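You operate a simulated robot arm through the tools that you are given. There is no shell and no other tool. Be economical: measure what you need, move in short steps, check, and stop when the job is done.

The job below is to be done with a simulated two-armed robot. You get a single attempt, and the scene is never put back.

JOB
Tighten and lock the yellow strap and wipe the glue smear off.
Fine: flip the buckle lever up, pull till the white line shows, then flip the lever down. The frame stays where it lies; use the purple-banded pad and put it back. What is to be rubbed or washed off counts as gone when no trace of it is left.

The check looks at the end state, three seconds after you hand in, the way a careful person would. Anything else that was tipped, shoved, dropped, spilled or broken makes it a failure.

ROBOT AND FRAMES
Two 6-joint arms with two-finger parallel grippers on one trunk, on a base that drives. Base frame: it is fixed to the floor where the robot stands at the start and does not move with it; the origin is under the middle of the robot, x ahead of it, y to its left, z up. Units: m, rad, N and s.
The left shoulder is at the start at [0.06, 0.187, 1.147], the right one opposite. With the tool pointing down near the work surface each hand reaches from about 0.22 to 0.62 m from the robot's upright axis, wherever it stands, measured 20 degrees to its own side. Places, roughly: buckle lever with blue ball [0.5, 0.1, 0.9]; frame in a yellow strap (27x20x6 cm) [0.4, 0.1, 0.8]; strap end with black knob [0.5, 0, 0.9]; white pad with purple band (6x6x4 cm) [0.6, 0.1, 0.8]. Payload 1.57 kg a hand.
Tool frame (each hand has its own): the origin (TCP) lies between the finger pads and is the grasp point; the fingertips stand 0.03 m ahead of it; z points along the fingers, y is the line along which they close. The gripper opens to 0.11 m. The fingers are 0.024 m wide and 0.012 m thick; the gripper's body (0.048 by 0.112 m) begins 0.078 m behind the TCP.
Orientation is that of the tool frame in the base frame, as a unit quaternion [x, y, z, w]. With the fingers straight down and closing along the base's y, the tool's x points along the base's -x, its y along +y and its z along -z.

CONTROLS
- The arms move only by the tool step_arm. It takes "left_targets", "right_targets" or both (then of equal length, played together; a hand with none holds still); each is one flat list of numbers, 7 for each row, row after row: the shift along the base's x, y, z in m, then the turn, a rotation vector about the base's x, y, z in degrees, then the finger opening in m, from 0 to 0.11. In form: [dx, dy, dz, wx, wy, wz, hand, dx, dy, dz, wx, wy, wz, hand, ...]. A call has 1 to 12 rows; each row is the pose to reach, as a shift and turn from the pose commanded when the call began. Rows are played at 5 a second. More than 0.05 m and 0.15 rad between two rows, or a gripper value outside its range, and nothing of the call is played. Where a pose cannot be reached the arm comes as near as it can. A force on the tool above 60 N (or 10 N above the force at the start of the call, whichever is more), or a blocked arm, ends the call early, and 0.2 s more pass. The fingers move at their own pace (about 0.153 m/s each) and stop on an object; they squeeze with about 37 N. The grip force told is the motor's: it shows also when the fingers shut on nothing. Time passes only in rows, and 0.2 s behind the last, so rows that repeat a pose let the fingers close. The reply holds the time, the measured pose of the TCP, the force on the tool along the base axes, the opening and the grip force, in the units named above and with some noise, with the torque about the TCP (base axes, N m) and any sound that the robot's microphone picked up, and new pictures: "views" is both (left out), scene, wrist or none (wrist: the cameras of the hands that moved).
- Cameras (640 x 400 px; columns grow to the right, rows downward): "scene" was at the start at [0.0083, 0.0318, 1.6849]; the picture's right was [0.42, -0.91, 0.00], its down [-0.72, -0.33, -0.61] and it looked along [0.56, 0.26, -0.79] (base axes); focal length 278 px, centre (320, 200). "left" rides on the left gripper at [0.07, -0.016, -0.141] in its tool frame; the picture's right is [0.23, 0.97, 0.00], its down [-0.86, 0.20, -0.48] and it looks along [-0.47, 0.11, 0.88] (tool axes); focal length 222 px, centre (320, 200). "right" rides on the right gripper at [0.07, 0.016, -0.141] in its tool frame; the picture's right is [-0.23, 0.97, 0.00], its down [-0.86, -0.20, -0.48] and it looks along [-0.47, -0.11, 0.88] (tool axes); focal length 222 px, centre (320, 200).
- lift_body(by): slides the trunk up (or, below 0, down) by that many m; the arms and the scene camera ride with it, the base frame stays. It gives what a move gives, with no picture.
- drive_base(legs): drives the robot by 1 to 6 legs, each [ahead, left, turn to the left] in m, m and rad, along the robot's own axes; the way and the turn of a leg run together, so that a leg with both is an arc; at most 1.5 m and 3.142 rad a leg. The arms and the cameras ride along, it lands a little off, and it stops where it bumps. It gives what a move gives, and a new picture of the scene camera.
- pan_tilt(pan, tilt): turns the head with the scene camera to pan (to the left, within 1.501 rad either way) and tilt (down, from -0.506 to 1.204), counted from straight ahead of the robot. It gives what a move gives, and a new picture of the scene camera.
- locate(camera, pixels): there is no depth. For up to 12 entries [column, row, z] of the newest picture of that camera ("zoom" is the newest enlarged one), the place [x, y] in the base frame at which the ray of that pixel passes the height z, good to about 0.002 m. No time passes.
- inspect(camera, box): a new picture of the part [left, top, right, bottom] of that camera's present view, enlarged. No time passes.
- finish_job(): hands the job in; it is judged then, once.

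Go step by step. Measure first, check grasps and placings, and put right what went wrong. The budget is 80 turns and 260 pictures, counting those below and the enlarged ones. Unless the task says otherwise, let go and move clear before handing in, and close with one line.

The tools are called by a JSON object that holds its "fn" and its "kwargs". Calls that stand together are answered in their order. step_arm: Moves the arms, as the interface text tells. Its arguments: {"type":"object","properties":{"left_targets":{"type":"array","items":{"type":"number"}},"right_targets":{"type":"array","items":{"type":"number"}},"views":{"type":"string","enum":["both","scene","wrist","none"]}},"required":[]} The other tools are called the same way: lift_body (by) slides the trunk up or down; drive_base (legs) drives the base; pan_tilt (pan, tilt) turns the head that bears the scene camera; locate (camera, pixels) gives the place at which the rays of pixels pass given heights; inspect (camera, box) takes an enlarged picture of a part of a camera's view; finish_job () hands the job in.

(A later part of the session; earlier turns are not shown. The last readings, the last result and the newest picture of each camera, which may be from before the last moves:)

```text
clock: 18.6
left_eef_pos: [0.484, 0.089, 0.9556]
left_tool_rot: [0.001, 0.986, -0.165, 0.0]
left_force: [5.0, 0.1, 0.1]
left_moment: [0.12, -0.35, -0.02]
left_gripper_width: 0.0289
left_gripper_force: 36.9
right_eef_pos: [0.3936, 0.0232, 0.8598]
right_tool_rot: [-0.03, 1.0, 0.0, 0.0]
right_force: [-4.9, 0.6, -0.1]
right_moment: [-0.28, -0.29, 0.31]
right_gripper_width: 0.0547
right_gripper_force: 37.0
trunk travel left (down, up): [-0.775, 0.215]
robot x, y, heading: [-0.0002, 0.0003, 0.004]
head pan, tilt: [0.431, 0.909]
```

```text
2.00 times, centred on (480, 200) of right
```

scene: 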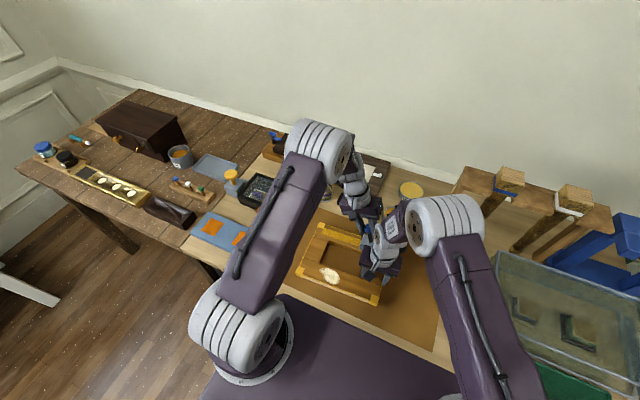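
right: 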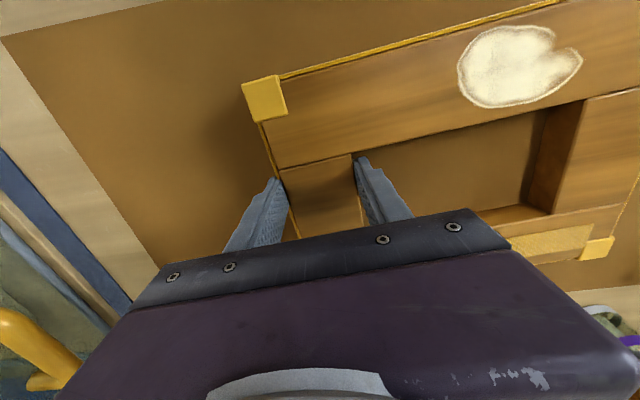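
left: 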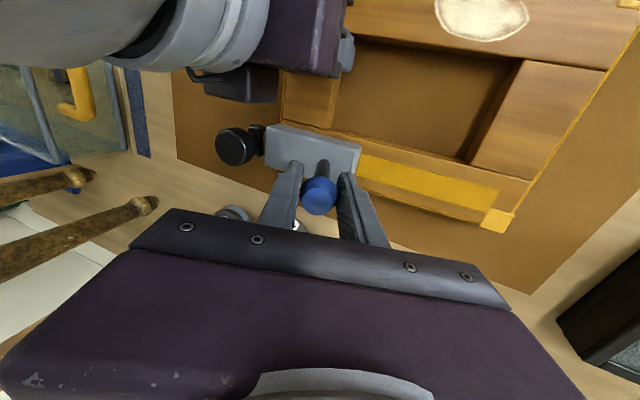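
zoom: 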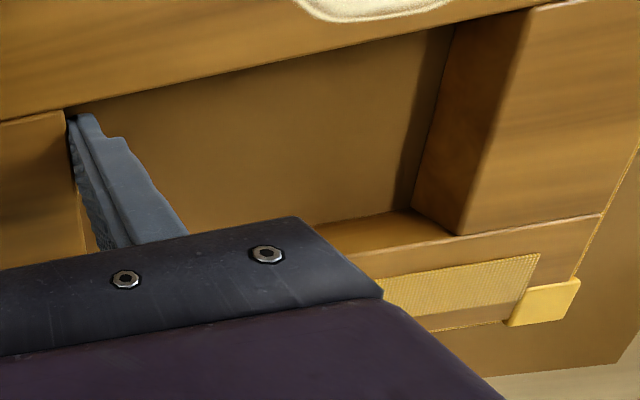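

Right forearm's nearest face is about x 0.456 at y≈0.02–0.04, leaving ~2 cm. I'll finish to vertical without rotating the hand further.

{"fn": "step_arm", "kwargs": {"left_targets": [0.0003, -0.006, 0.0008, 0, 0, 0, 0, 0.0003, -0.012, 0.0015, 0, 0, 0, 0, 0.0006, -0.018, 0.002, 0, 0, 0, 0, 0.0006, -0.024, 0.002, 0, 0, 0, 0, 0.0006, -0.024, 0.002, 0, 0, 0, 0]}}

{"fn": "inspect", "kwargs": {"camera": "scene", "box": [280, 160, 460, 310]}}

```text
clock: 19.8
left_eef_pos: [0.4866, 0.0673, 0.9588]
left_tool_rot: [0.0, 0.986, -0.164, 0.0]
left_force: [3.3, 23.5, 3.7]
left_moment: [1.47, -0.02, -0.21]
left_gripper_width: 0.0293
left_gripper_force: 36.4
right_eef_pos: [0.3918, 0.0198, 0.8593]
right_tool_rot: [-0.028, 1.0, -0.001, -0.001]
right_force: [-3.1, -22.5, -1.3]
right_moment: [0.13, 0.01, -1.75]
right_gripper_width: 0.0552
right_gripper_force: 36.9
trunk travel left (down, up): [-0.775, 0.215]
robot x, y, heading: [0.0009, -0.0027, -0.001]
head pan, tilt: [0.431, 0.909]
```

scene: 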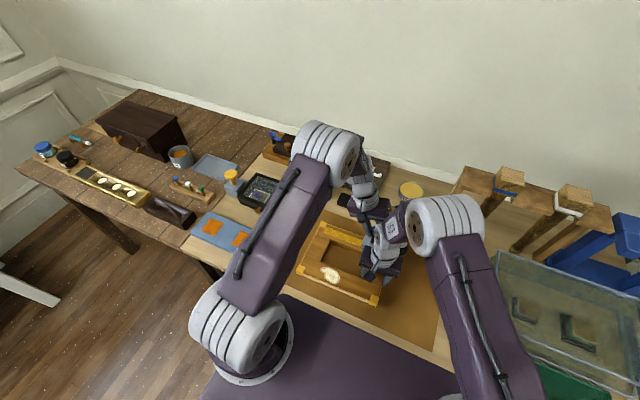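
left: 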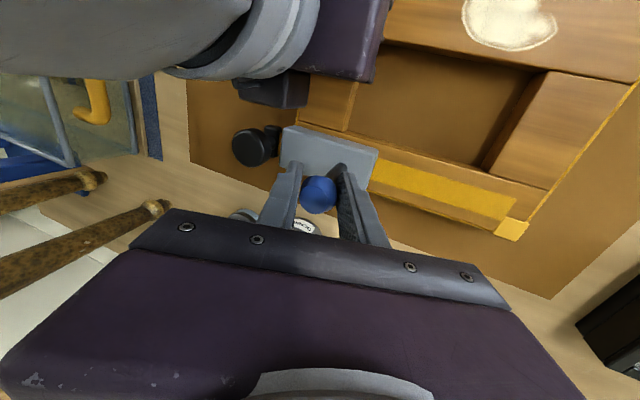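

```text
2.67 times, centred on (370, 235) of scene
```

zoom: 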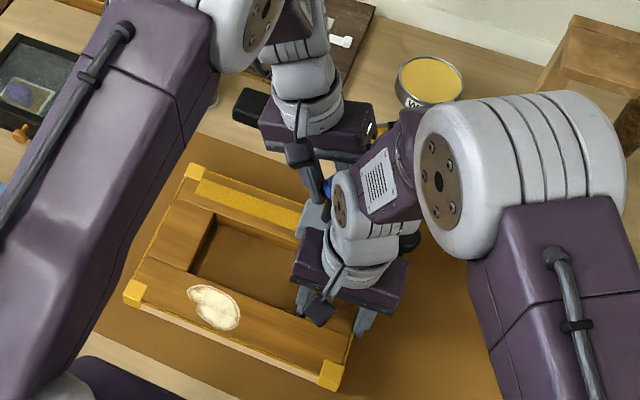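

A 23 N reaction says the lever reached its up stop; the frame also yawed slightly (front-left corner (134,292) vs (131,303)). I'll relieve, release the ball and back off.

{"fn": "step_arm", "kwargs": {"left_targets": [-0.0005, 0.006, 0, 0, 0, 0, 0, -0.0005, 0.006, 0, 0, 0, 0, 0.04, -0.0005, 0.006, 0, 0, 0, 0, 0.07, -0.0005, 0.006, 0, 0, 0, 0, 0.07, -0.0005, 0.018, 0.035, 0, 0, 0, 0.07, -0.0005, 0.034, 0.08, 0, 0, 0, 0.07, -0.0005, 0.08, 0.1, 0, 0, 0, 0.07, -0.0005, 0.12, 0.12, 0, 0, 0, 0.07]}}

{"fn": "inspect", "kwargs": {"camera": "scene", "box": [280, 160, 460, 310]}}

{"fn": "inspect", "kwargs": {"camera": "left", "box": [220, 80, 420, 230]}}

```text
refused: row 7 steps farther than a row can; nothing moved
```

```text
2.67 times, centred on (370, 235) of scene
```

zoom: 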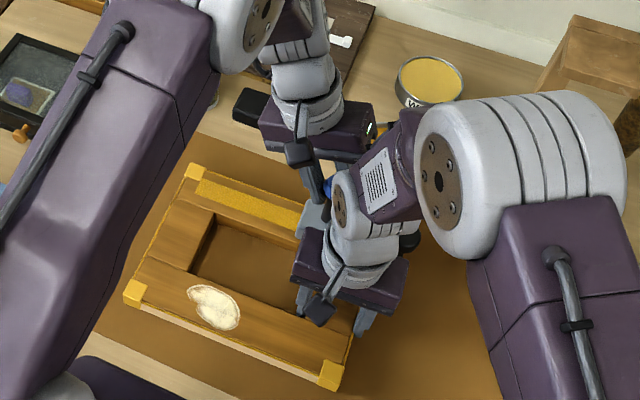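

```text
2.67 times, centred on (320, 155) of left
```

zoom: 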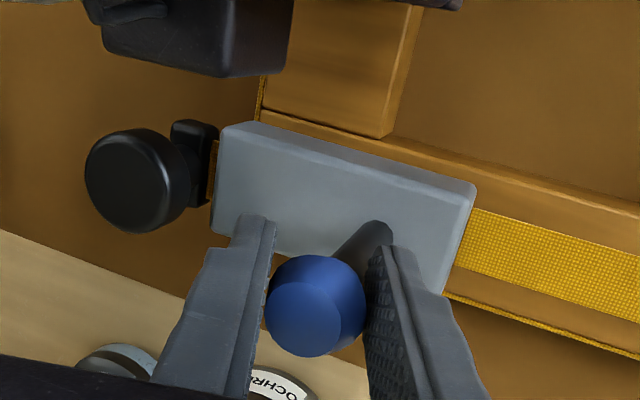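

One row was too long; resending with shorter steps.

{"fn": "step_arm", "kwargs": {"left_targets": [-0.0005, 0.006, 0, 0, 0, 0, 0, -0.0005, 0.006, 0, 0, 0, 0, 0.04, -0.0005, 0.006, 0, 0, 0, 0, 0.07, -0.0005, 0.006, 0, 0, 0, 0, 0.07, -0.0005, 0.018, 0.035, 0, 0, 0, 0.07, -0.0005, 0.034, 0.08, 0, 0, 0, 0.07, -0.0005, 0.07, 0.1, 0, 0, 0, 0.07, -0.0005, 0.11, 0.12, 0, 0, 0, 0.07, -0.0005, 0.14, 0.13, 0, 0, 0, 0.07]}}

{"fn": "inspect", "kwargs": {"camera": "scene", "box": [280, 160, 460, 310]}}

{"fn": "inspect", "kwargs": {"camera": "left", "box": [220, 80, 420, 230]}}

```text
clock: 21.8
left_eef_pos: [0.4861, 0.206, 1.0897]
left_tool_rot: [-0.001, 0.986, -0.165, 0.0]
left_force: [0.9, 1.2, -0.1]
left_moment: [-0.01, -0.01, -0.02]
left_gripper_width: 0.0702
left_gripper_force: 0.1
right_eef_pos: [0.393, 0.0217, 0.8598]
right_tool_rot: [-0.029, 1.0, 0.0, 0.0]
right_force: [1.3, -1.4, -1.8]
right_moment: [0.43, -0.24, -0.47]
right_gripper_width: 0.0552
right_gripper_force: 37.0
trunk travel left (down, up): [-0.775, 0.215]
robot x, y, heading: [-0.0002, -0.0008, -0.001]
head pan, tilt: [0.431, 0.909]
```

scene: 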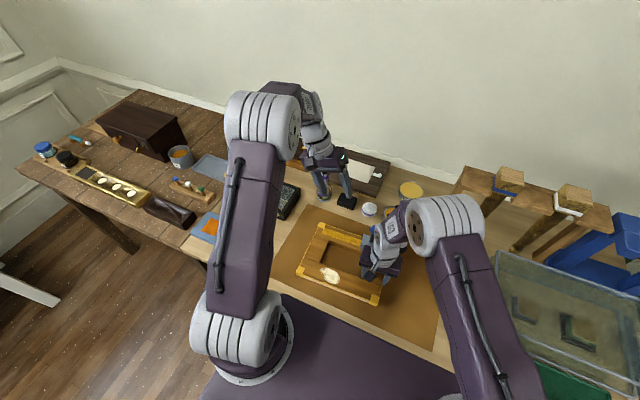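
left: 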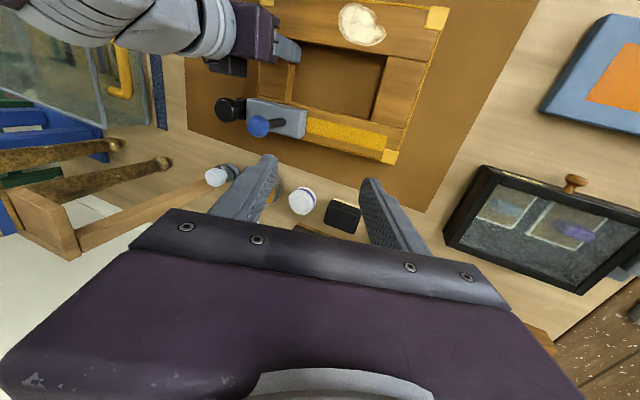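

```text
2.67 times, centred on (370, 235) of scene
```

zoom: 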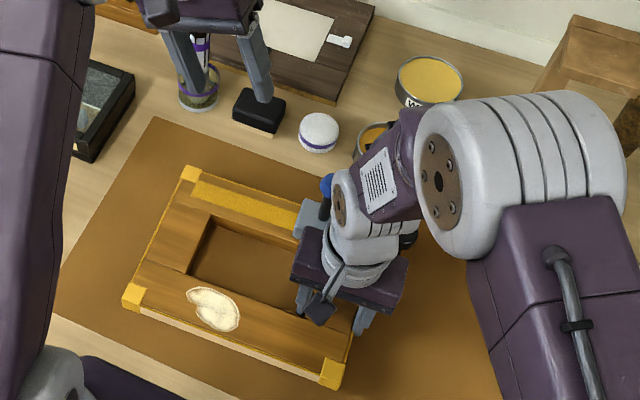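

```text
2.67 times, centred on (320, 155) of left
```

zoom: 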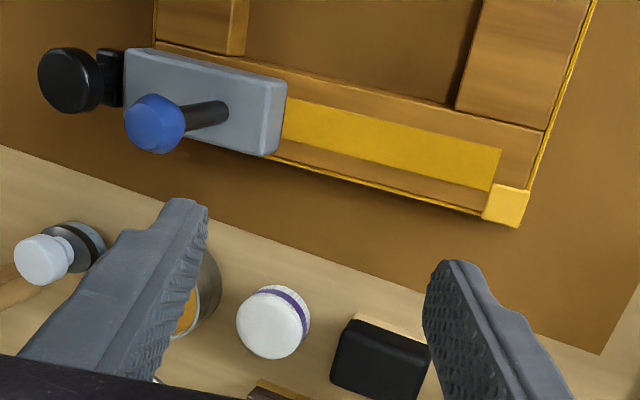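

The lever stands up and the frame relaxed back ((189,173),(132,297),(331,372)). Now I'll have the left hand hold the left rail so the right hand can pull; measuring the left rail.

{"fn": "locate", "kwargs": {"camera": "left", "pixels": [[386, 58, 0.85], [374, 118, 0.85], [430, 65, 0.85], [411, 128, 0.85], [388, 156, 0.85], [437, 18, 0.85], [258, 127, 0.955]]}}

{"fn": "step_arm", "kwargs": {"left_targets": [-0.01, 0.002, 0.005, 6, 0, 1, 0.09, -0.03, 0.005, 0.01, 12, 0, 2, 0.11, -0.06, 0.01, 0.0, 19, 0, 3, 0.11, -0.094, 0.012, -0.03, 19, 0, 3, 0.11, -0.094, 0.012, -0.07, 19, 0, 3, 0.11, -0.094, 0.012, -0.11, 19, 0, 3, 0.11, -0.094, 0.012, -0.13, 19, 0, 3, 0.11]}}

```text
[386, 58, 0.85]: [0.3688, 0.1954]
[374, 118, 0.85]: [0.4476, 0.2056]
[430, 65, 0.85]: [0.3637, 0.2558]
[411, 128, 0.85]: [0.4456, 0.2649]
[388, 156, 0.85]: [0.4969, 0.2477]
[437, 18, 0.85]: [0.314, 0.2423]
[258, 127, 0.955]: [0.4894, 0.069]
```

```text
clock: 23.4
left_eef_pos: [0.3899, 0.218, 0.9562]
left_tool_rot: [-0.026, 1.0, 0.0, 0.004]
left_force: [0.4, -0.3, 0.0]
left_moment: [0.0, 0.0, -0.01]
left_gripper_width: 0.1102
left_gripper_force: 0.2
right_eef_pos: [0.3929, 0.0202, 0.8593]
right_tool_rot: [-0.029, 1.0, -0.001, 0.0]
right_force: [-0.8, 0.2, -3.5]
right_moment: [-0.28, -0.04, 0.05]
right_gripper_width: 0.0548
right_gripper_force: 37.4
trunk travel left (down, up): [-0.775, 0.215]
robot x, y, heading: [0.0012, -0.0035, -0.001]
head pan, tilt: [0.431, 0.909]
```

scene: 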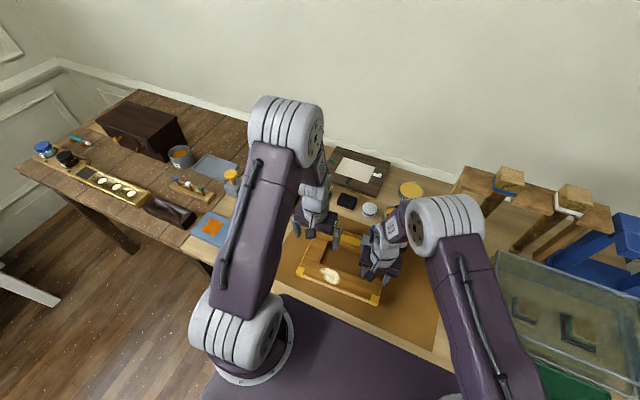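
left: 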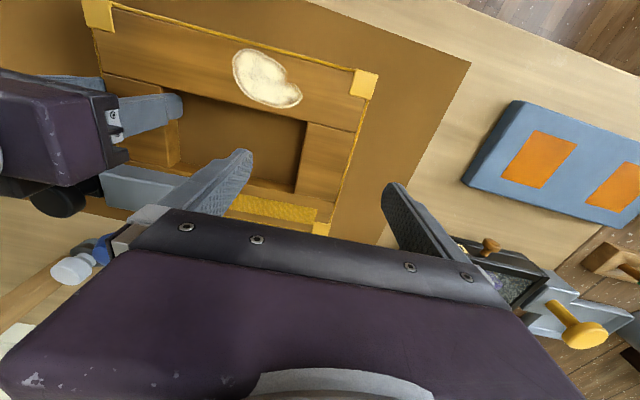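

Left hand is above the left rail (inner edge ≈(300,150), outer ≈(355,150)). Checking centering before descending.

{"fn": "locate", "kwargs": {"camera": "left", "pixels": [[300, 150, 0.85], [357, 140, 0.85], [349, 180, 0.85], [296, 185, 0.85]]}}

```text
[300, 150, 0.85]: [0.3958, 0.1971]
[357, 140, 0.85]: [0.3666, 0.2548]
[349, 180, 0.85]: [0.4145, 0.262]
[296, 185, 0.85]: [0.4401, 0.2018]
```

Rail centre is y≈0.227; shifting 9 mm, descending and closing.

{"fn": "step_arm", "kwargs": {"left_targets": [0, 0.009, -0.035, 0, 0, 0, 0.11, 0, 0.009, -0.07, 0, 0, 0, 0.11, 0, 0.009, -0.097, 0, 0, 0, 0.11, 0, 0.009, -0.097, 0, 0, 0, 0.08, 0, 0.009, -0.097, 0, 0, 0, 0.05, 0, 0.009, -0.097, 0, 0, 0, 0.03, 0, 0.009, -0.097, 0, 0, 0, 0.03], "views": "wrist"}}

{"fn": "inspect", "kwargs": {"camera": "scene", "box": [280, 160, 460, 310]}}

```text
clock: 25.0
left_eef_pos: [0.3905, 0.2273, 0.8608]
left_tool_rot: [-0.025, 1.0, 0.0, 0.004]
left_force: [4.3, -22.8, -0.7]
left_moment: [-0.59, -0.19, 0.55]
left_gripper_width: 0.0547
left_gripper_force: 36.9
right_eef_pos: [0.3938, 0.021, 0.8606]
right_tool_rot: [-0.028, 1.0, 0.0, 0.001]
right_force: [-3.2, 22.7, -5.2]
right_moment: [0.17, 0.42, 0.22]
right_gripper_width: 0.0546
right_gripper_force: 37.5
trunk travel left (down, up): [-0.775, 0.215]
robot x, y, heading: [0.0027, -0.0023, 0.002]
head pan, tilt: [0.431, 0.909]
```

left: 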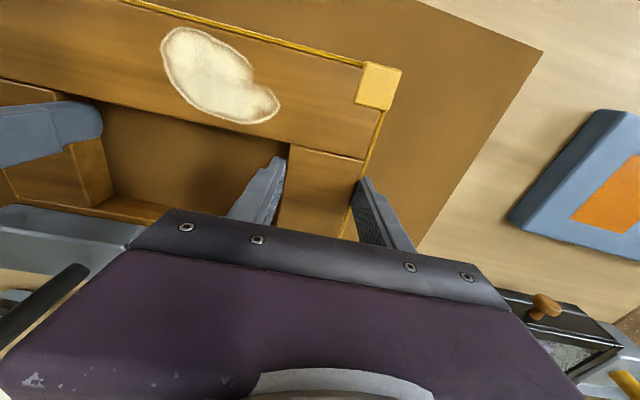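

```text
2.67 times, centred on (370, 235) of scene
```

zoom: 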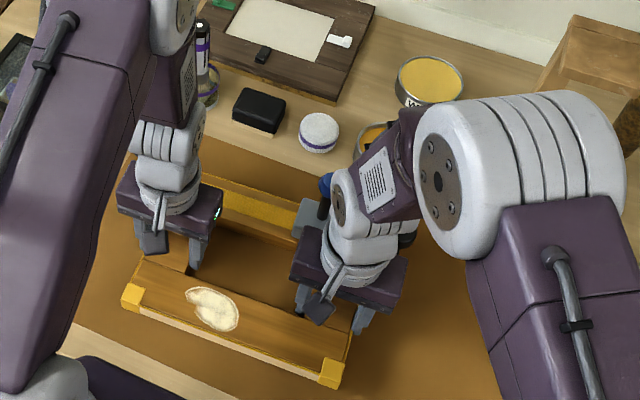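

Both hold the frame with a ~22 N tug between them; I'll ease the left hand 3 mm toward −y, then open the right hand, lift, and move it above the knob.

{"fn": "step_arm", "kwargs": {"left_targets": [0, -0.0015, 0, 0, 0, 0, 0.03, 0, -0.003, 0, 0, 0, 0, 0.03, 0, -0.003, 0, 0, 0, 0, 0.03], "views": "none"}}

{"fn": "step_arm", "kwargs": {"right_targets": [0, 0, 0, 0, 0, 0, 0.07, 0, 0, 0, 0, 0, 0, 0.11, 0, 0, 0, 0, 0, 0, 0.11, 0, 0, 0.04, 0, 0, 0, 0.11, 0, 0, 0.08, 0, 0, 0, 0.11, 0.02, -0.02, 0.12, 0, 0, 0, 0.11, 0.045, -0.045, 0.14, 0, 0, 0, 0.11, 0.07, -0.06, 0.14, 0, 0, 0, 0.09]}}

{"fn": "inspect", "kwargs": {"camera": "scene", "box": [280, 160, 460, 310]}}

```text
clock: 25.8
left_eef_pos: [0.3891, 0.2254, 0.861]
left_tool_rot: [-0.026, 1.0, 0.001, 0.003]
left_force: [-1.1, 8.4, -4.9]
left_moment: [0.91, -0.03, 0.06]
left_gripper_width: 0.0547
left_gripper_force: 37.1
right_eef_pos: [0.3933, 0.0193, 0.8584]
right_tool_rot: [-0.028, 1.0, -0.001, -0.001]
right_force: [1.4, -8.9, 7.7]
right_moment: [0.74, -0.13, -0.03]
right_gripper_width: 0.0546
right_gripper_force: 37.0
trunk travel left (down, up): [-0.775, 0.215]
robot x, y, heading: [0.0018, 0.0003, 0.002]
head pan, tilt: [0.431, 0.909]
```

```text
clock: 27.6
left_eef_pos: [0.3888, 0.2239, 0.86]
left_tool_rot: [-0.025, 1.0, 0.0, 0.005]
left_force: [-0.7, -1.6, 0.0]
left_moment: [0.12, -0.09, -0.2]
left_gripper_width: 0.0545
left_gripper_force: 37.2
right_eef_pos: [0.4625, -0.0388, 0.9985]
right_tool_rot: [-0.029, 1.0, 0.0, 0.0]
right_force: [0.2, 0.5, -0.8]
right_moment: [-0.01, 0.01, 0.01]
right_gripper_width: 0.09
right_gripper_force: 0.1
trunk travel left (down, up): [-0.775, 0.215]
robot x, y, heading: [0.0006, -0.001, 0.004]
head pan, tilt: [0.431, 0.909]
```

scene: 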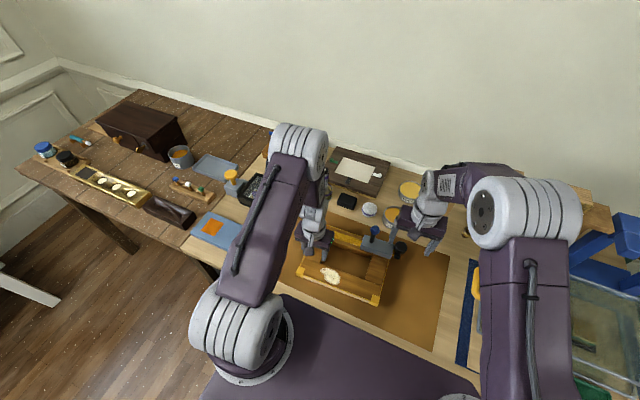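
right: 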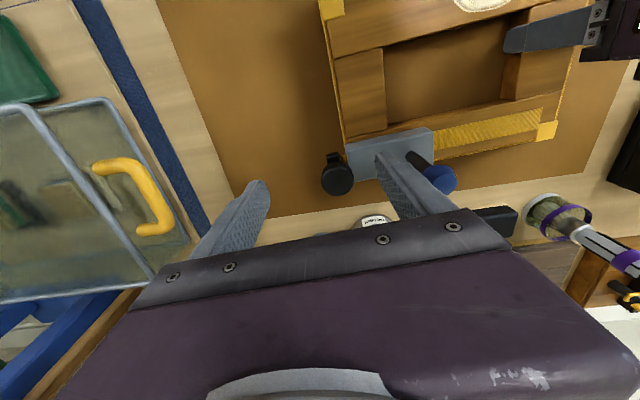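

```text
2.67 times, centred on (370, 235) of scene
```

zoom: 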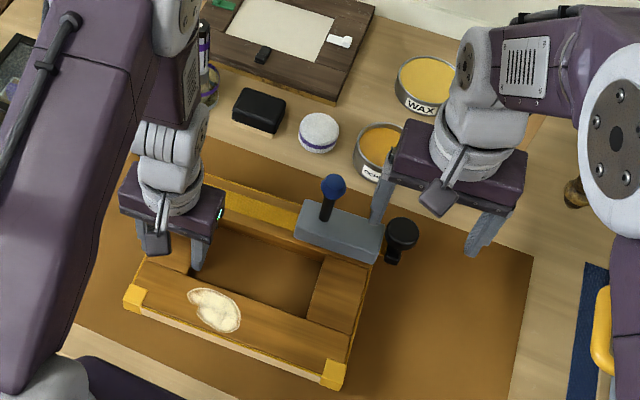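

The lever stands upright and the view of the knob is clear ((337,174) right, (401,247) scene). Enlarging and triangulating.

{"fn": "inspect", "kwargs": {"camera": "right", "box": [300, 120, 460, 220]}}

{"fn": "locate", "kwargs": {"camera": "right", "pixels": [[337, 173, 0.91], [337, 173, 0.9], [347, 152, 0.885], [354, 182, 0.885]]}}

{"fn": "locate", "kwargs": {"camera": "scene", "pixels": [[400.75, 247.2, 0.91], [400.75, 247.2, 0.9]]}}

{"fn": "inspect", "kwargs": {"camera": "scene", "box": [350, 215, 425, 265]}}

```text
4.00 times, centred on (380, 170) of right
```

zoom: 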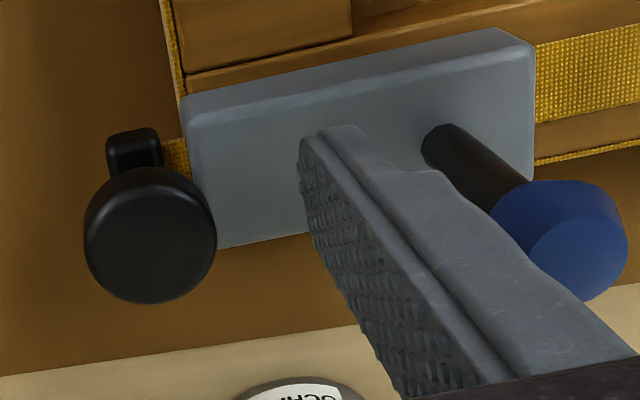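

```text
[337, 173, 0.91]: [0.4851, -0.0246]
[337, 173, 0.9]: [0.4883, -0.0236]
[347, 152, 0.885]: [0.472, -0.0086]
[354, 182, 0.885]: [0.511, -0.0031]
```

```text
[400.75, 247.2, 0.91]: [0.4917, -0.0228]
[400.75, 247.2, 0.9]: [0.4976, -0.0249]
```

```text
8.00 times, centred on (388, 240) of scene
```

zoom: 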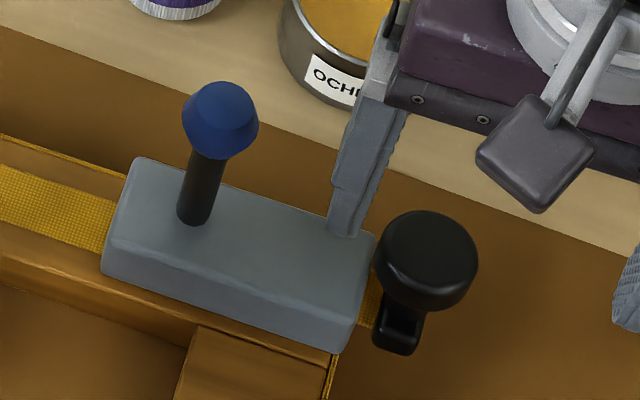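

Knob top centre ≈(0.4925, −0.0235, 0.91), radius ~1.8 cm. I need the buckle top height to know how low the inner finger may go.

{"fn": "locate", "kwargs": {"camera": "right", "pixels": [[346.3, 145, 0.88], [346.3, 145, 0.9], [353.75, 182, 0.88], [353.75, 182, 0.9], [337.5, 180, 0.91]]}}

{"fn": "locate", "kwargs": {"camera": "scene", "pixels": [[391.1, 255.6, 0.88], [391.1, 255.6, 0.9], [394.9, 244.4, 0.88], [394.9, 244.4, 0.9]]}}

```text
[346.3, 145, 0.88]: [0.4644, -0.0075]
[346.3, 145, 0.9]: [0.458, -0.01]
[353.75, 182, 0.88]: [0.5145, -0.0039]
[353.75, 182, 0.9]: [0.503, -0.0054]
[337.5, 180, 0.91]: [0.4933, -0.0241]
```

```text
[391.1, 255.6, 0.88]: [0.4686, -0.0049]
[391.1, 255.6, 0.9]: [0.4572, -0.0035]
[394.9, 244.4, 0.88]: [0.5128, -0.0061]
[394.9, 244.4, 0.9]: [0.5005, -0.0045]
```

Buckle top ≈0.883, end y≈−0.006. I'll lower the right hand with tips at z≈0.89 around the knob disc and close.

{"fn": "step_arm", "kwargs": {"right_targets": [0.015, 0.008, -0.01, 0, 0, 0, 0.075, 0.03, 0.0153, -0.03, 0, 0, 0, 0.07, 0.03, 0.0153, -0.06, 0, 0, 0, 0.07, 0.03, 0.0153, -0.0785, 0, 0, 0, 0.07, 0.03, 0.0153, -0.0785, 0, 0, 0, 0.04, 0.03, 0.0153, -0.0785, 0, 0, 0, 0.0, 0.03, 0.0153, -0.0785, 0, 0, 0, 0.0], "views": "wrist"}}

{"fn": "inspect", "kwargs": {"camera": "scene", "box": [280, 160, 460, 310]}}

```text
clock: 29.2
left_eef_pos: [0.3889, 0.2243, 0.8618]
left_tool_rot: [-0.026, 1.0, 0.0, 0.005]
left_force: [-1.3, 1.4, 0.8]
left_moment: [-0.21, -0.18, -0.15]
left_gripper_width: 0.055
left_gripper_force: 36.8
right_eef_pos: [0.4914, -0.0246, 0.9225]
right_tool_rot: [-0.029, 1.0, 0.0, 0.0]
right_force: [1.8, -1.8, 0.0]
right_moment: [-0.04, -0.12, -0.04]
right_gripper_width: 0.0363
right_gripper_force: 37.1
trunk travel left (down, up): [-0.775, 0.215]
robot x, y, heading: [0.0018, -0.0, 0.001]
head pan, tilt: [0.431, 0.909]
```

right: 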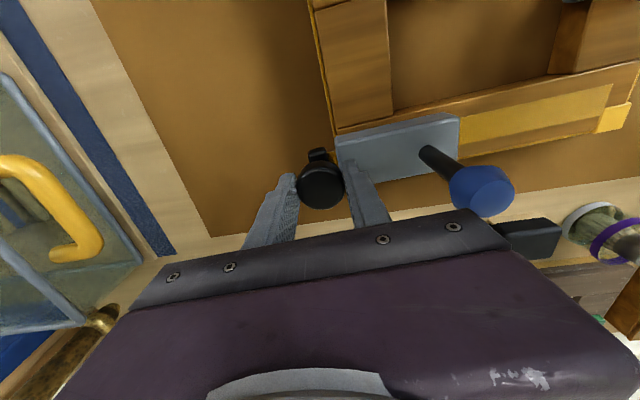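

```text
2.67 times, centred on (370, 235) of scene
```

zoom: 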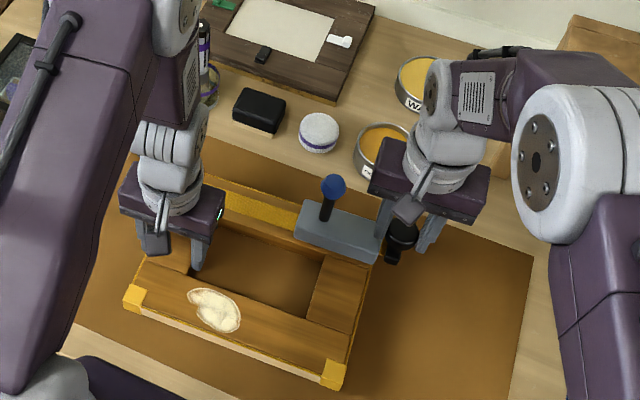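

Knob gripped (3.6 cm). Pulling 1.5 cm toward −y in small steps (direction ≈(0.05,−1)) and checking.

{"fn": "step_arm", "kwargs": {"right_targets": [0.0002, -0.005, 0, 0, 0, 0, 0, 0.0005, -0.01, 0, 0, 0, 0, 0, 0.0008, -0.015, 0, 0, 0, 0, 0, 0.0008, -0.015, 0, 0, 0, 0, 0], "views": "wrist"}}

{"fn": "inspect", "kwargs": {"camera": "scene", "box": [280, 160, 460, 310]}}

{"fn": "inspect", "kwargs": {"camera": "right", "box": [280, 100, 440, 200]}}

```text
clock: 30.2
left_eef_pos: [0.3879, 0.2245, 0.8625]
left_tool_rot: [-0.026, 1.0, 0.0, 0.005]
left_force: [2.3, -1.2, 1.8]
left_moment: [-0.23, -0.95, 0.15]
left_gripper_width: 0.0546
left_gripper_force: 37.2
right_eef_pos: [0.4925, -0.0405, 0.9218]
right_tool_rot: [-0.03, 1.0, 0.0, 0.002]
right_force: [1.8, -0.4, 11.7]
right_moment: [-0.13, -0.22, 0.07]
right_gripper_width: 0.0362
right_gripper_force: 36.7
trunk travel left (down, up): [-0.775, 0.215]
robot x, y, heading: [0.0026, -0.0001, -0.002]
head pan, tilt: [0.431, 0.909]
```

right: 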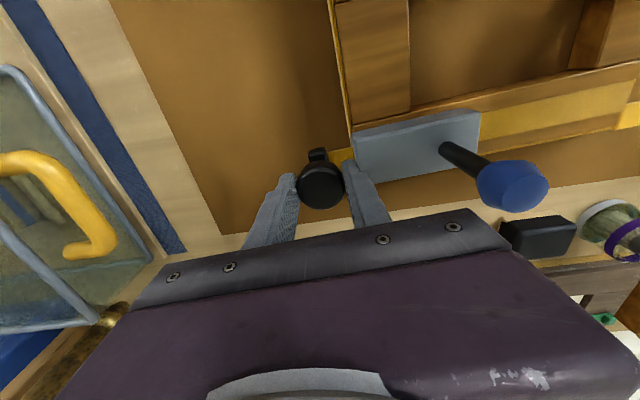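

```text
2.67 times, centred on (370, 235) of scene
```

zoom: 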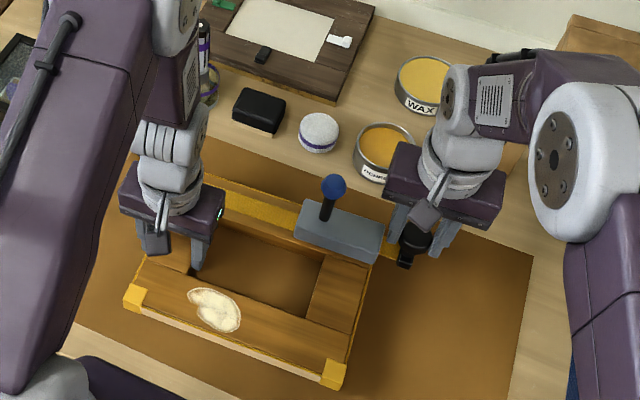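

```text
4.00 times, centred on (360, 150) of right
```

zoom: 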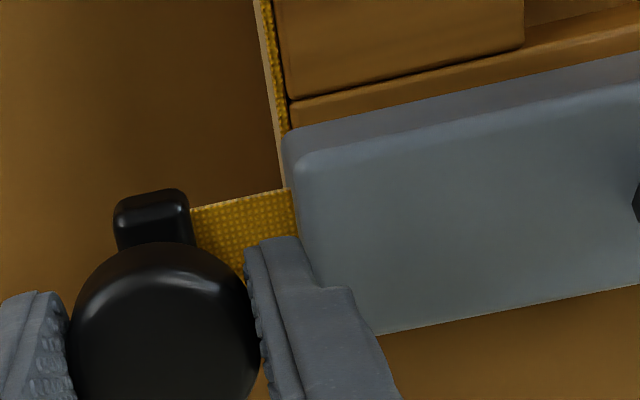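

The strap is coming out with little force and the frame is still; no white line yet. Pulling another 1 cm.

{"fn": "step_arm", "kwargs": {"right_targets": [0.0002, -0.005, 0, 0, 0, 0, 0, 0.0005, -0.01, 0, 0, 0, 0, 0, 0.0005, -0.01, 0, 0, 0, 0, 0], "views": "none"}}

{"fn": "inspect", "kwargs": {"camera": "right", "box": [280, 100, 440, 200]}}

{"fn": "inspect", "kwargs": {"camera": "scene", "box": [350, 215, 425, 265]}}

```text
clock: 31.0
left_eef_pos: [0.3888, 0.2249, 0.8619]
left_tool_rot: [-0.026, 1.0, 0.0, 0.004]
left_force: [3.6, -2.5, 0.6]
left_moment: [0.64, -1.14, -0.01]
left_gripper_width: 0.0548
left_gripper_force: 36.8
right_eef_pos: [0.4912, -0.0504, 0.9227]
right_tool_rot: [-0.029, 1.0, 0.0, 0.002]
right_force: [5.6, 0.2, 17.6]
right_moment: [0.01, -0.26, 0.12]
right_gripper_width: 0.0364
right_gripper_force: 37.0
trunk travel left (down, up): [-0.775, 0.215]
robot x, y, heading: [0.0003, 0.0011, -0.0]
head pan, tilt: [0.431, 0.909]
```

```text
4.00 times, centred on (360, 150) of right
```

zoom: 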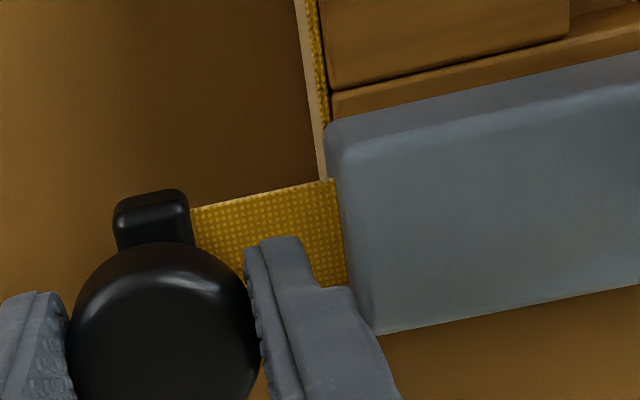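

```text
8.00 times, centred on (388, 240) of scene
```

zoom: 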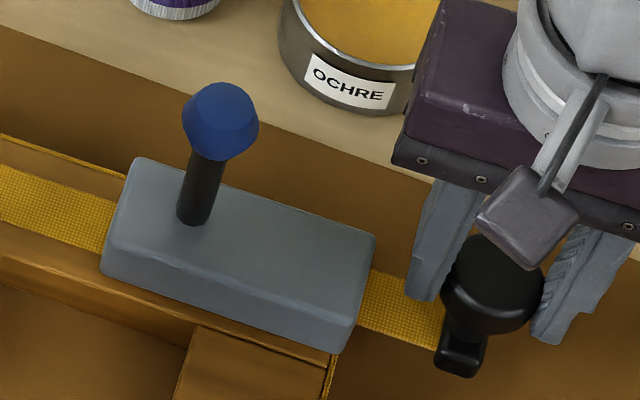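

Still smooth, but a side load is building (fz 17.6, fx 5.6), so I'll drift slightly +x/+z while pulling another 1 cm.

{"fn": "step_arm", "kwargs": {"right_targets": [0.001, -0.005, 0.001, 0, 0, 0, 0, 0.002, -0.01, 0.002, 0, 0, 0, 0, 0.002, -0.01, 0.002, 0, 0, 0, 0], "views": "none"}}

{"fn": "inspect", "kwargs": {"camera": "right", "box": [280, 100, 440, 200]}}

{"fn": "inspect", "kwargs": {"camera": "scene", "box": [280, 160, 460, 310]}}

```text
clock: 31.8
left_eef_pos: [0.3886, 0.2244, 0.8607]
left_tool_rot: [-0.026, 1.0, 0.0, 0.003]
left_force: [0.5, -0.4, 0.2]
left_moment: [-0.77, -0.47, -0.06]
left_gripper_width: 0.0545
left_gripper_force: 37.3
right_eef_pos: [0.493, -0.0599, 0.9216]
right_tool_rot: [-0.029, 1.0, -0.001, -0.003]
right_force: [1.1, 0.3, -0.6]
right_moment: [-0.17, -0.26, 0.05]
right_gripper_width: 0.0365
right_gripper_force: 37.4
trunk travel left (down, up): [-0.775, 0.215]
robot x, y, heading: [0.0031, -0.0008, -0.003]
head pan, tilt: [0.431, 0.909]
```

```text
4.00 times, centred on (360, 150) of right
```

zoom: 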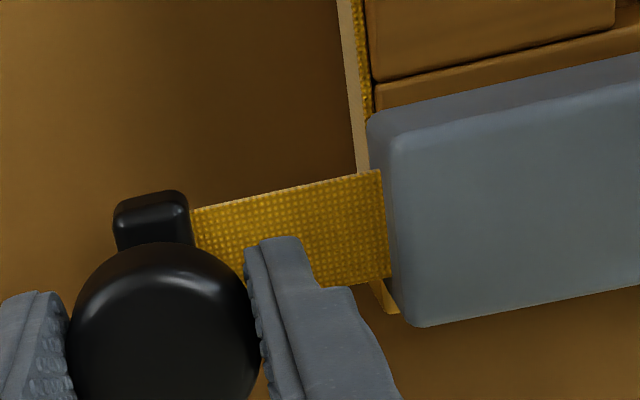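

```text
2.67 times, centred on (370, 235) of scene
```

zoom: 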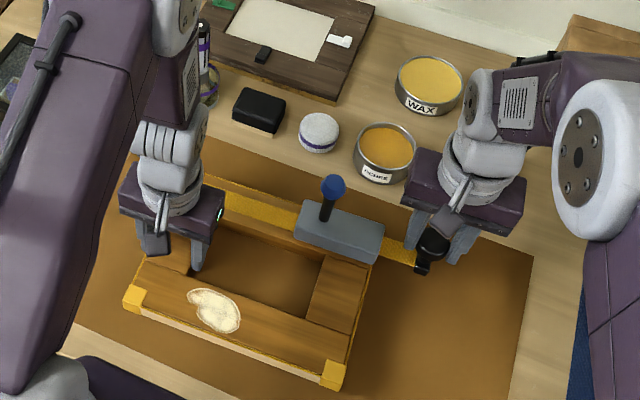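

Loads are gone; still no white line. Pulling 8 mm more.

{"fn": "step_arm", "kwargs": {"right_targets": [0.0003, -0.004, 0.0003, 0, 0, 0, 0, 0.0006, -0.008, 0.0006, 0, 0, 0, 0, 0.0006, -0.008, 0.0006, 0, 0, 0, 0], "views": "none"}}

{"fn": "inspect", "kwargs": {"camera": "right", "box": [280, 100, 440, 200]}}

```text
clock: 32.6
left_eef_pos: [0.3892, 0.2234, 0.8603]
left_tool_rot: [-0.027, 1.0, 0.0, 0.005]
left_force: [2.1, 0.7, -0.1]
left_moment: [-0.7, -0.32, 0.37]
left_gripper_width: 0.0545
left_gripper_force: 37.1
right_eef_pos: [0.4937, -0.0679, 0.9234]
right_tool_rot: [-0.03, 1.0, -0.001, -0.001]
right_force: [-2.1, -0.4, 0.6]
right_moment: [-0.12, 0.12, 0.17]
right_gripper_width: 0.0368
right_gripper_force: 37.0
trunk travel left (down, up): [-0.775, 0.215]
robot x, y, heading: [-0.0034, 0.0005, -0.002]
head pan, tilt: [0.431, 0.909]
```

```text
4.00 times, centred on (360, 150) of right
```

zoom: 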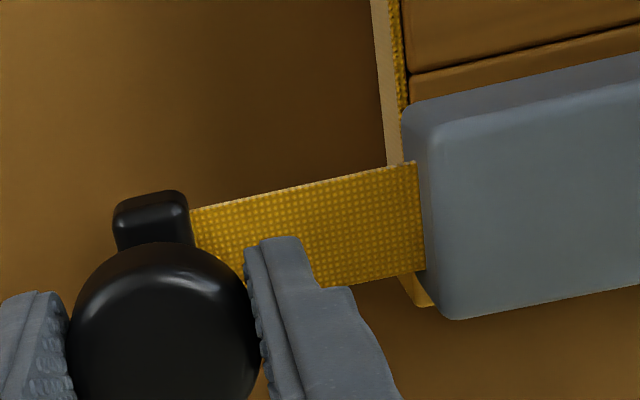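

A hint of something pale at the buckle mouth (413,163). Pulling 6 mm more.

{"fn": "step_arm", "kwargs": {"right_targets": [0.0002, -0.003, 0.0002, 0, 0, 0, 0, 0.0004, -0.006, 0.0004, 0, 0, 0, 0, 0.0004, -0.006, 0.0004, 0, 0, 0, 0], "views": "none"}}

{"fn": "inspect", "kwargs": {"camera": "right", "box": [300, 100, 460, 200]}}

```text
clock: 33.4
left_eef_pos: [0.3885, 0.2238, 0.8609]
left_tool_rot: [-0.026, 1.0, 0.001, 0.004]
left_force: [2.2, 0.9, -0.6]
left_moment: [-0.86, -0.56, 0.65]
left_gripper_width: 0.0549
left_gripper_force: 37.2
right_eef_pos: [0.4953, -0.0733, 0.9244]
right_tool_rot: [-0.029, 1.0, 0.0, -0.001]
right_force: [-3.1, -0.8, -0.3]
right_moment: [-0.16, 0.32, 0.2]
right_gripper_width: 0.0364
right_gripper_force: 36.6
trunk travel left (down, up): [-0.775, 0.215]
robot x, y, heading: [-0.0009, -0.0011, 0.004]
head pan, tilt: [0.431, 0.909]
```

```text
4.00 times, centred on (380, 150) of right
```

zoom: 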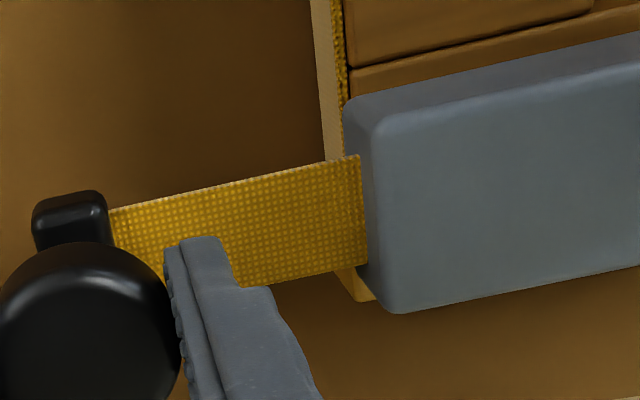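

No line yet (≈5 cm pulled). Another 8 mm.

{"fn": "step_arm", "kwargs": {"right_targets": [-0.0003, -0.004, 0, 0, 0, 0, 0, -0.0003, -0.008, 0, 0, 0, 0, 0, -0.0003, -0.008, 0, 0, 0, 0, 0], "views": "none"}}

{"fn": "inspect", "kwargs": {"camera": "right", "box": [300, 100, 460, 200]}}

```text
clock: 34.2
left_eef_pos: [0.3881, 0.2245, 0.8601]
left_tool_rot: [-0.025, 1.0, 0.0, 0.003]
left_force: [-0.4, 1.1, -1.7]
left_moment: [-0.29, -0.31, 0.07]
left_gripper_width: 0.0547
left_gripper_force: 36.7
right_eef_pos: [0.4946, -0.0836, 0.9238]
right_tool_rot: [-0.03, 1.0, 0.001, 0.0]
right_force: [-0.3, 0.1, 0.1]
right_moment: [-0.04, 0.28, 0.07]
right_gripper_width: 0.0367
right_gripper_force: 37.4
trunk travel left (down, up): [-0.775, 0.215]
robot x, y, heading: [-0.0031, -0.0002, -0.001]
head pan, tilt: [0.431, 0.909]
```

```text
4.00 times, centred on (380, 150) of right
```

zoom: 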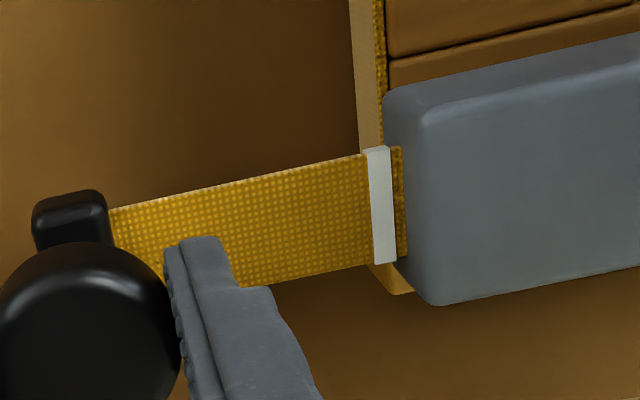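

The white line is fully out of the buckle mouth (zoom (381,205)); strap is at the right spot. I'll release the knob, lift, and tilt the right hand +50° about x with fingers closed to push the lever down while the left keeps holding the frame.

{"fn": "step_arm", "kwargs": {"right_targets": [0, 0, 0, 0, 0, 0, 0.06, 0, 0, 0, 0, 0, 0, 0.075, 0, 0, 0, 0, 0, 0, 0.075, 0, 0, 0.04, 0, 0, 0, 0.075, 0, 0, 0.08, 0, 0, 0, 0.06, 0, 0, 0.11, 8, 0, 0, 0.03, 0, -0.005, 0.12, 16, 0, 0, 0.0, 0, -0.01, 0.12, 24, 0, 0, 0.0, 0, -0.015, 0.12, 32, 0, 0, 0.0, 0, -0.02, 0.12, 40, 0, 0, 0.0, 0, -0.02, 0.12, 46, 0, 0, 0.0, 0, -0.02, 0.12, 50, 0, 0, 0.0]}}

{"fn": "inspect", "kwargs": {"camera": "scene", "box": [280, 160, 460, 310]}}

```text
clock: 36.8
left_eef_pos: [0.389, 0.2238, 0.86]
left_tool_rot: [-0.025, 1.0, -0.001, 0.004]
left_force: [-0.4, 0.5, 0.0]
left_moment: [0.75, 0.28, 0.02]
left_gripper_width: 0.055
left_gripper_force: 37.1
right_eef_pos: [0.4962, -0.1016, 1.0453]
right_tool_rot: [-0.026, 0.905, 0.424, 0.013]
right_force: [-0.6, -0.2, 0.1]
right_moment: [-0.02, 0.0, 0.0]
right_gripper_width: 0.0001
right_gripper_force: 20.5
trunk travel left (down, up): [-0.775, 0.215]
robot x, y, heading: [0.0023, 0.0024, -0.001]
head pan, tilt: [0.431, 0.909]
```

scene: 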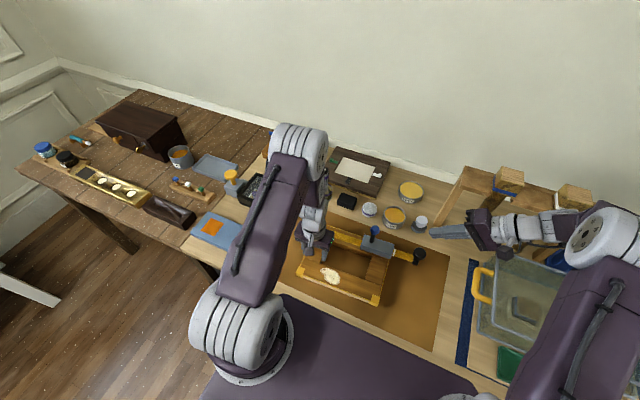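
right: 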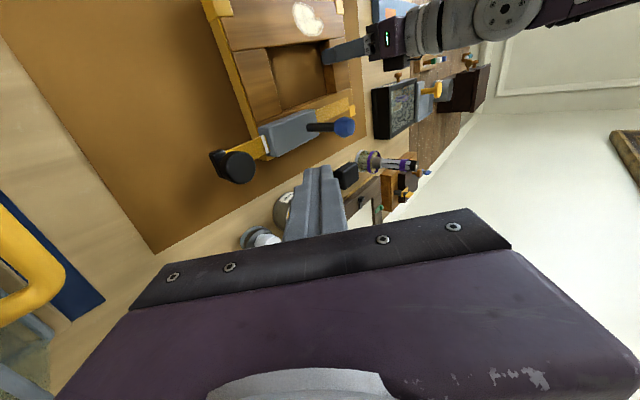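

```text
2.67 times, centred on (370, 235) of scene
```

zoom: 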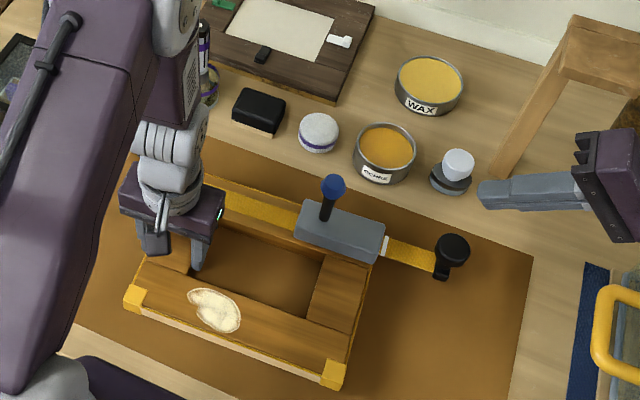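

The white line is visible at (386,245) and the lever stands upright at (334,186). Triangulating the ball for the push.

{"fn": "locate", "kwargs": {"camera": "scene", "pixels": [[375.25, 229.75, 0.94], [375.25, 229.75, 0.96]]}}

{"fn": "locate", "kwargs": {"camera": "right", "pixels": [[344, 127, 0.94], [344, 127, 0.96]]}}

```text
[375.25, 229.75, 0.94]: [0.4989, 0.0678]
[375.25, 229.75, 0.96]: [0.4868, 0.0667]
```

```text
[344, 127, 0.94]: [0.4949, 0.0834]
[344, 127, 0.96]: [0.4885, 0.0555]
```

Ball at (0.4905, 0.067, 0.952). I'll bring the closed fingertips to its −y side and push it along the arc to ~50°, then check.

{"fn": "step_arm", "kwargs": {"right_targets": [-0.002, 0.04, -0.02, 0, 0, 0, 0, -0.004, 0.08, -0.04, 0, 0, 0, 0, -0.006, 0.11, -0.054, 0, 0, 0, 0, -0.006, 0.1306, -0.0613, 0, 0, 0, 0, -0.0065, 0.1462, -0.064, 0, 0, 0, 0, -0.0075, 0.1595, -0.0676, 0, 0, 0, 0, -0.009, 0.172, -0.0734, 0, 0, 0, 0, -0.0105, 0.1833, -0.0813, 0, 0, 0, 0, -0.0105, 0.1833, -0.0813, 0, 0, 0, 0], "views": "wrist"}}

{"fn": "inspect", "kwargs": {"camera": "scene", "box": [280, 160, 460, 310]}}

```text
clock: 38.8
left_eef_pos: [0.3891, 0.2231, 0.8611]
left_tool_rot: [-0.026, 1.0, 0.0, 0.004]
left_force: [-0.8, 0.6, -0.6]
left_moment: [0.17, -0.07, -0.05]
left_gripper_width: 0.0547
left_gripper_force: 37.1
right_eef_pos: [0.4822, 0.0819, 0.9633]
right_tool_rot: [-0.027, 0.906, 0.422, 0.011]
right_force: [-0.2, -0.3, 0.2]
right_moment: [0.0, 0.01, 0.01]
right_gripper_width: 0.0001
right_gripper_force: 21.0
trunk travel left (down, up): [-0.775, 0.215]
robot x, y, heading: [0.0018, 0.0031, 0.0]
head pan, tilt: [0.431, 0.909]
```

right: 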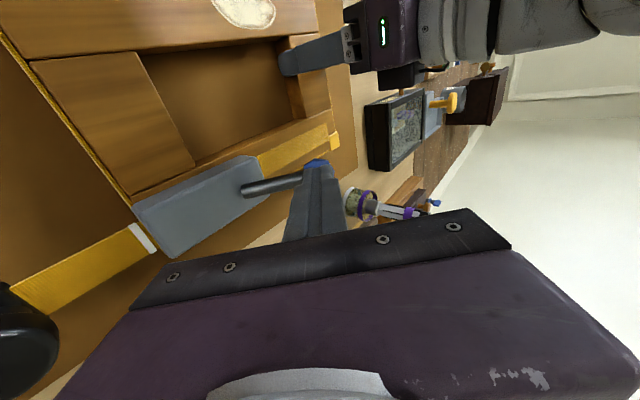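

```text
2.67 times, centred on (370, 235) of scene
```

zoom: 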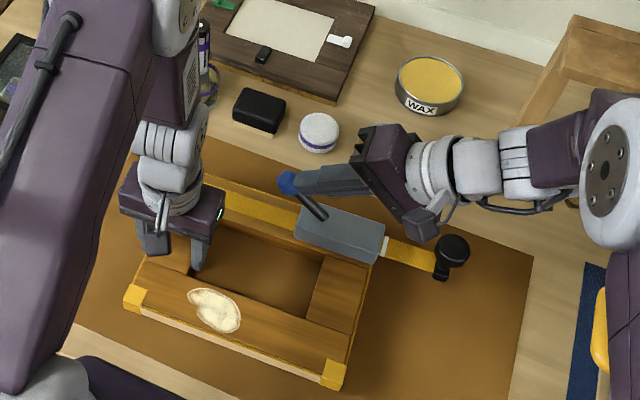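

The lever is moving down freely. Continuing to the end with a slight overpress to lock it.

{"fn": "step_arm", "kwargs": {"right_targets": [-0.001, 0.005, -0.0045, 0, 0, 0, 0, -0.0015, 0.0095, -0.009, 0, 0, 0, 0, -0.002, 0.0128, -0.013, 0, 0, 0, 0, -0.002, 0.0155, -0.017, 0, 0, 0, 0, -0.002, 0.0172, -0.0195, 0, 0, 0, 0, -0.002, 0.0185, -0.022, 0, 0, 0, 0, -0.002, 0.0185, -0.022, 0, 0, 0, 0], "views": "wrist"}}

{"fn": "inspect", "kwargs": {"camera": "scene", "box": [280, 160, 460, 310]}}

```text
clock: 40.2
left_eef_pos: [0.387, 0.2233, 0.8625]
left_tool_rot: [-0.028, 1.0, 0.001, 0.007]
left_force: [-3.4, 4.8, 6.0]
left_moment: [0.54, -0.78, 0.66]
left_gripper_width: 0.0551
left_gripper_force: 36.6
right_eef_pos: [0.4835, 0.0967, 0.9487]
right_tool_rot: [-0.026, 0.904, 0.426, 0.018]
right_force: [-5.2, -11.1, 13.7]
right_moment: [0.08, -0.03, 0.14]
right_gripper_width: 0.0
right_gripper_force: 21.3
trunk travel left (down, up): [-0.775, 0.215]
robot x, y, heading: [-0.0043, 0.0, 0.003]
head pan, tilt: [0.431, 0.909]
stopped in row 6 (right hand): the force on the tool passed its limit (the readings are from after the stop); the commanded pose is now the measured one
```

right: 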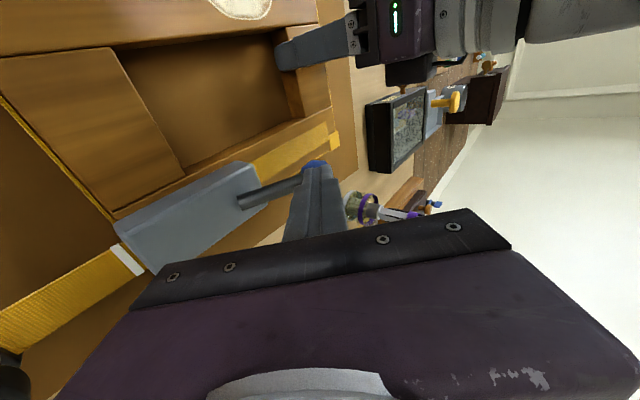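

```text
2.67 times, centred on (370, 235) of scene
```

zoom: 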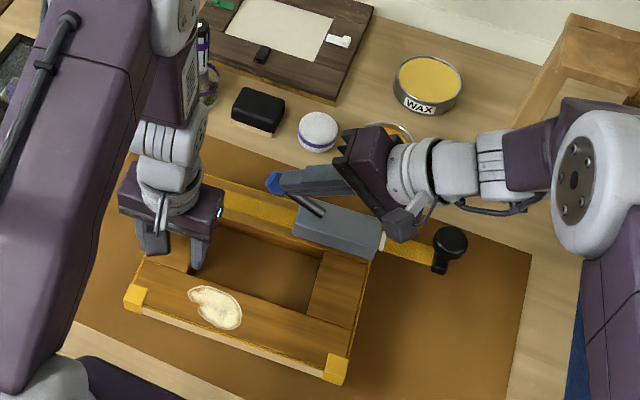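

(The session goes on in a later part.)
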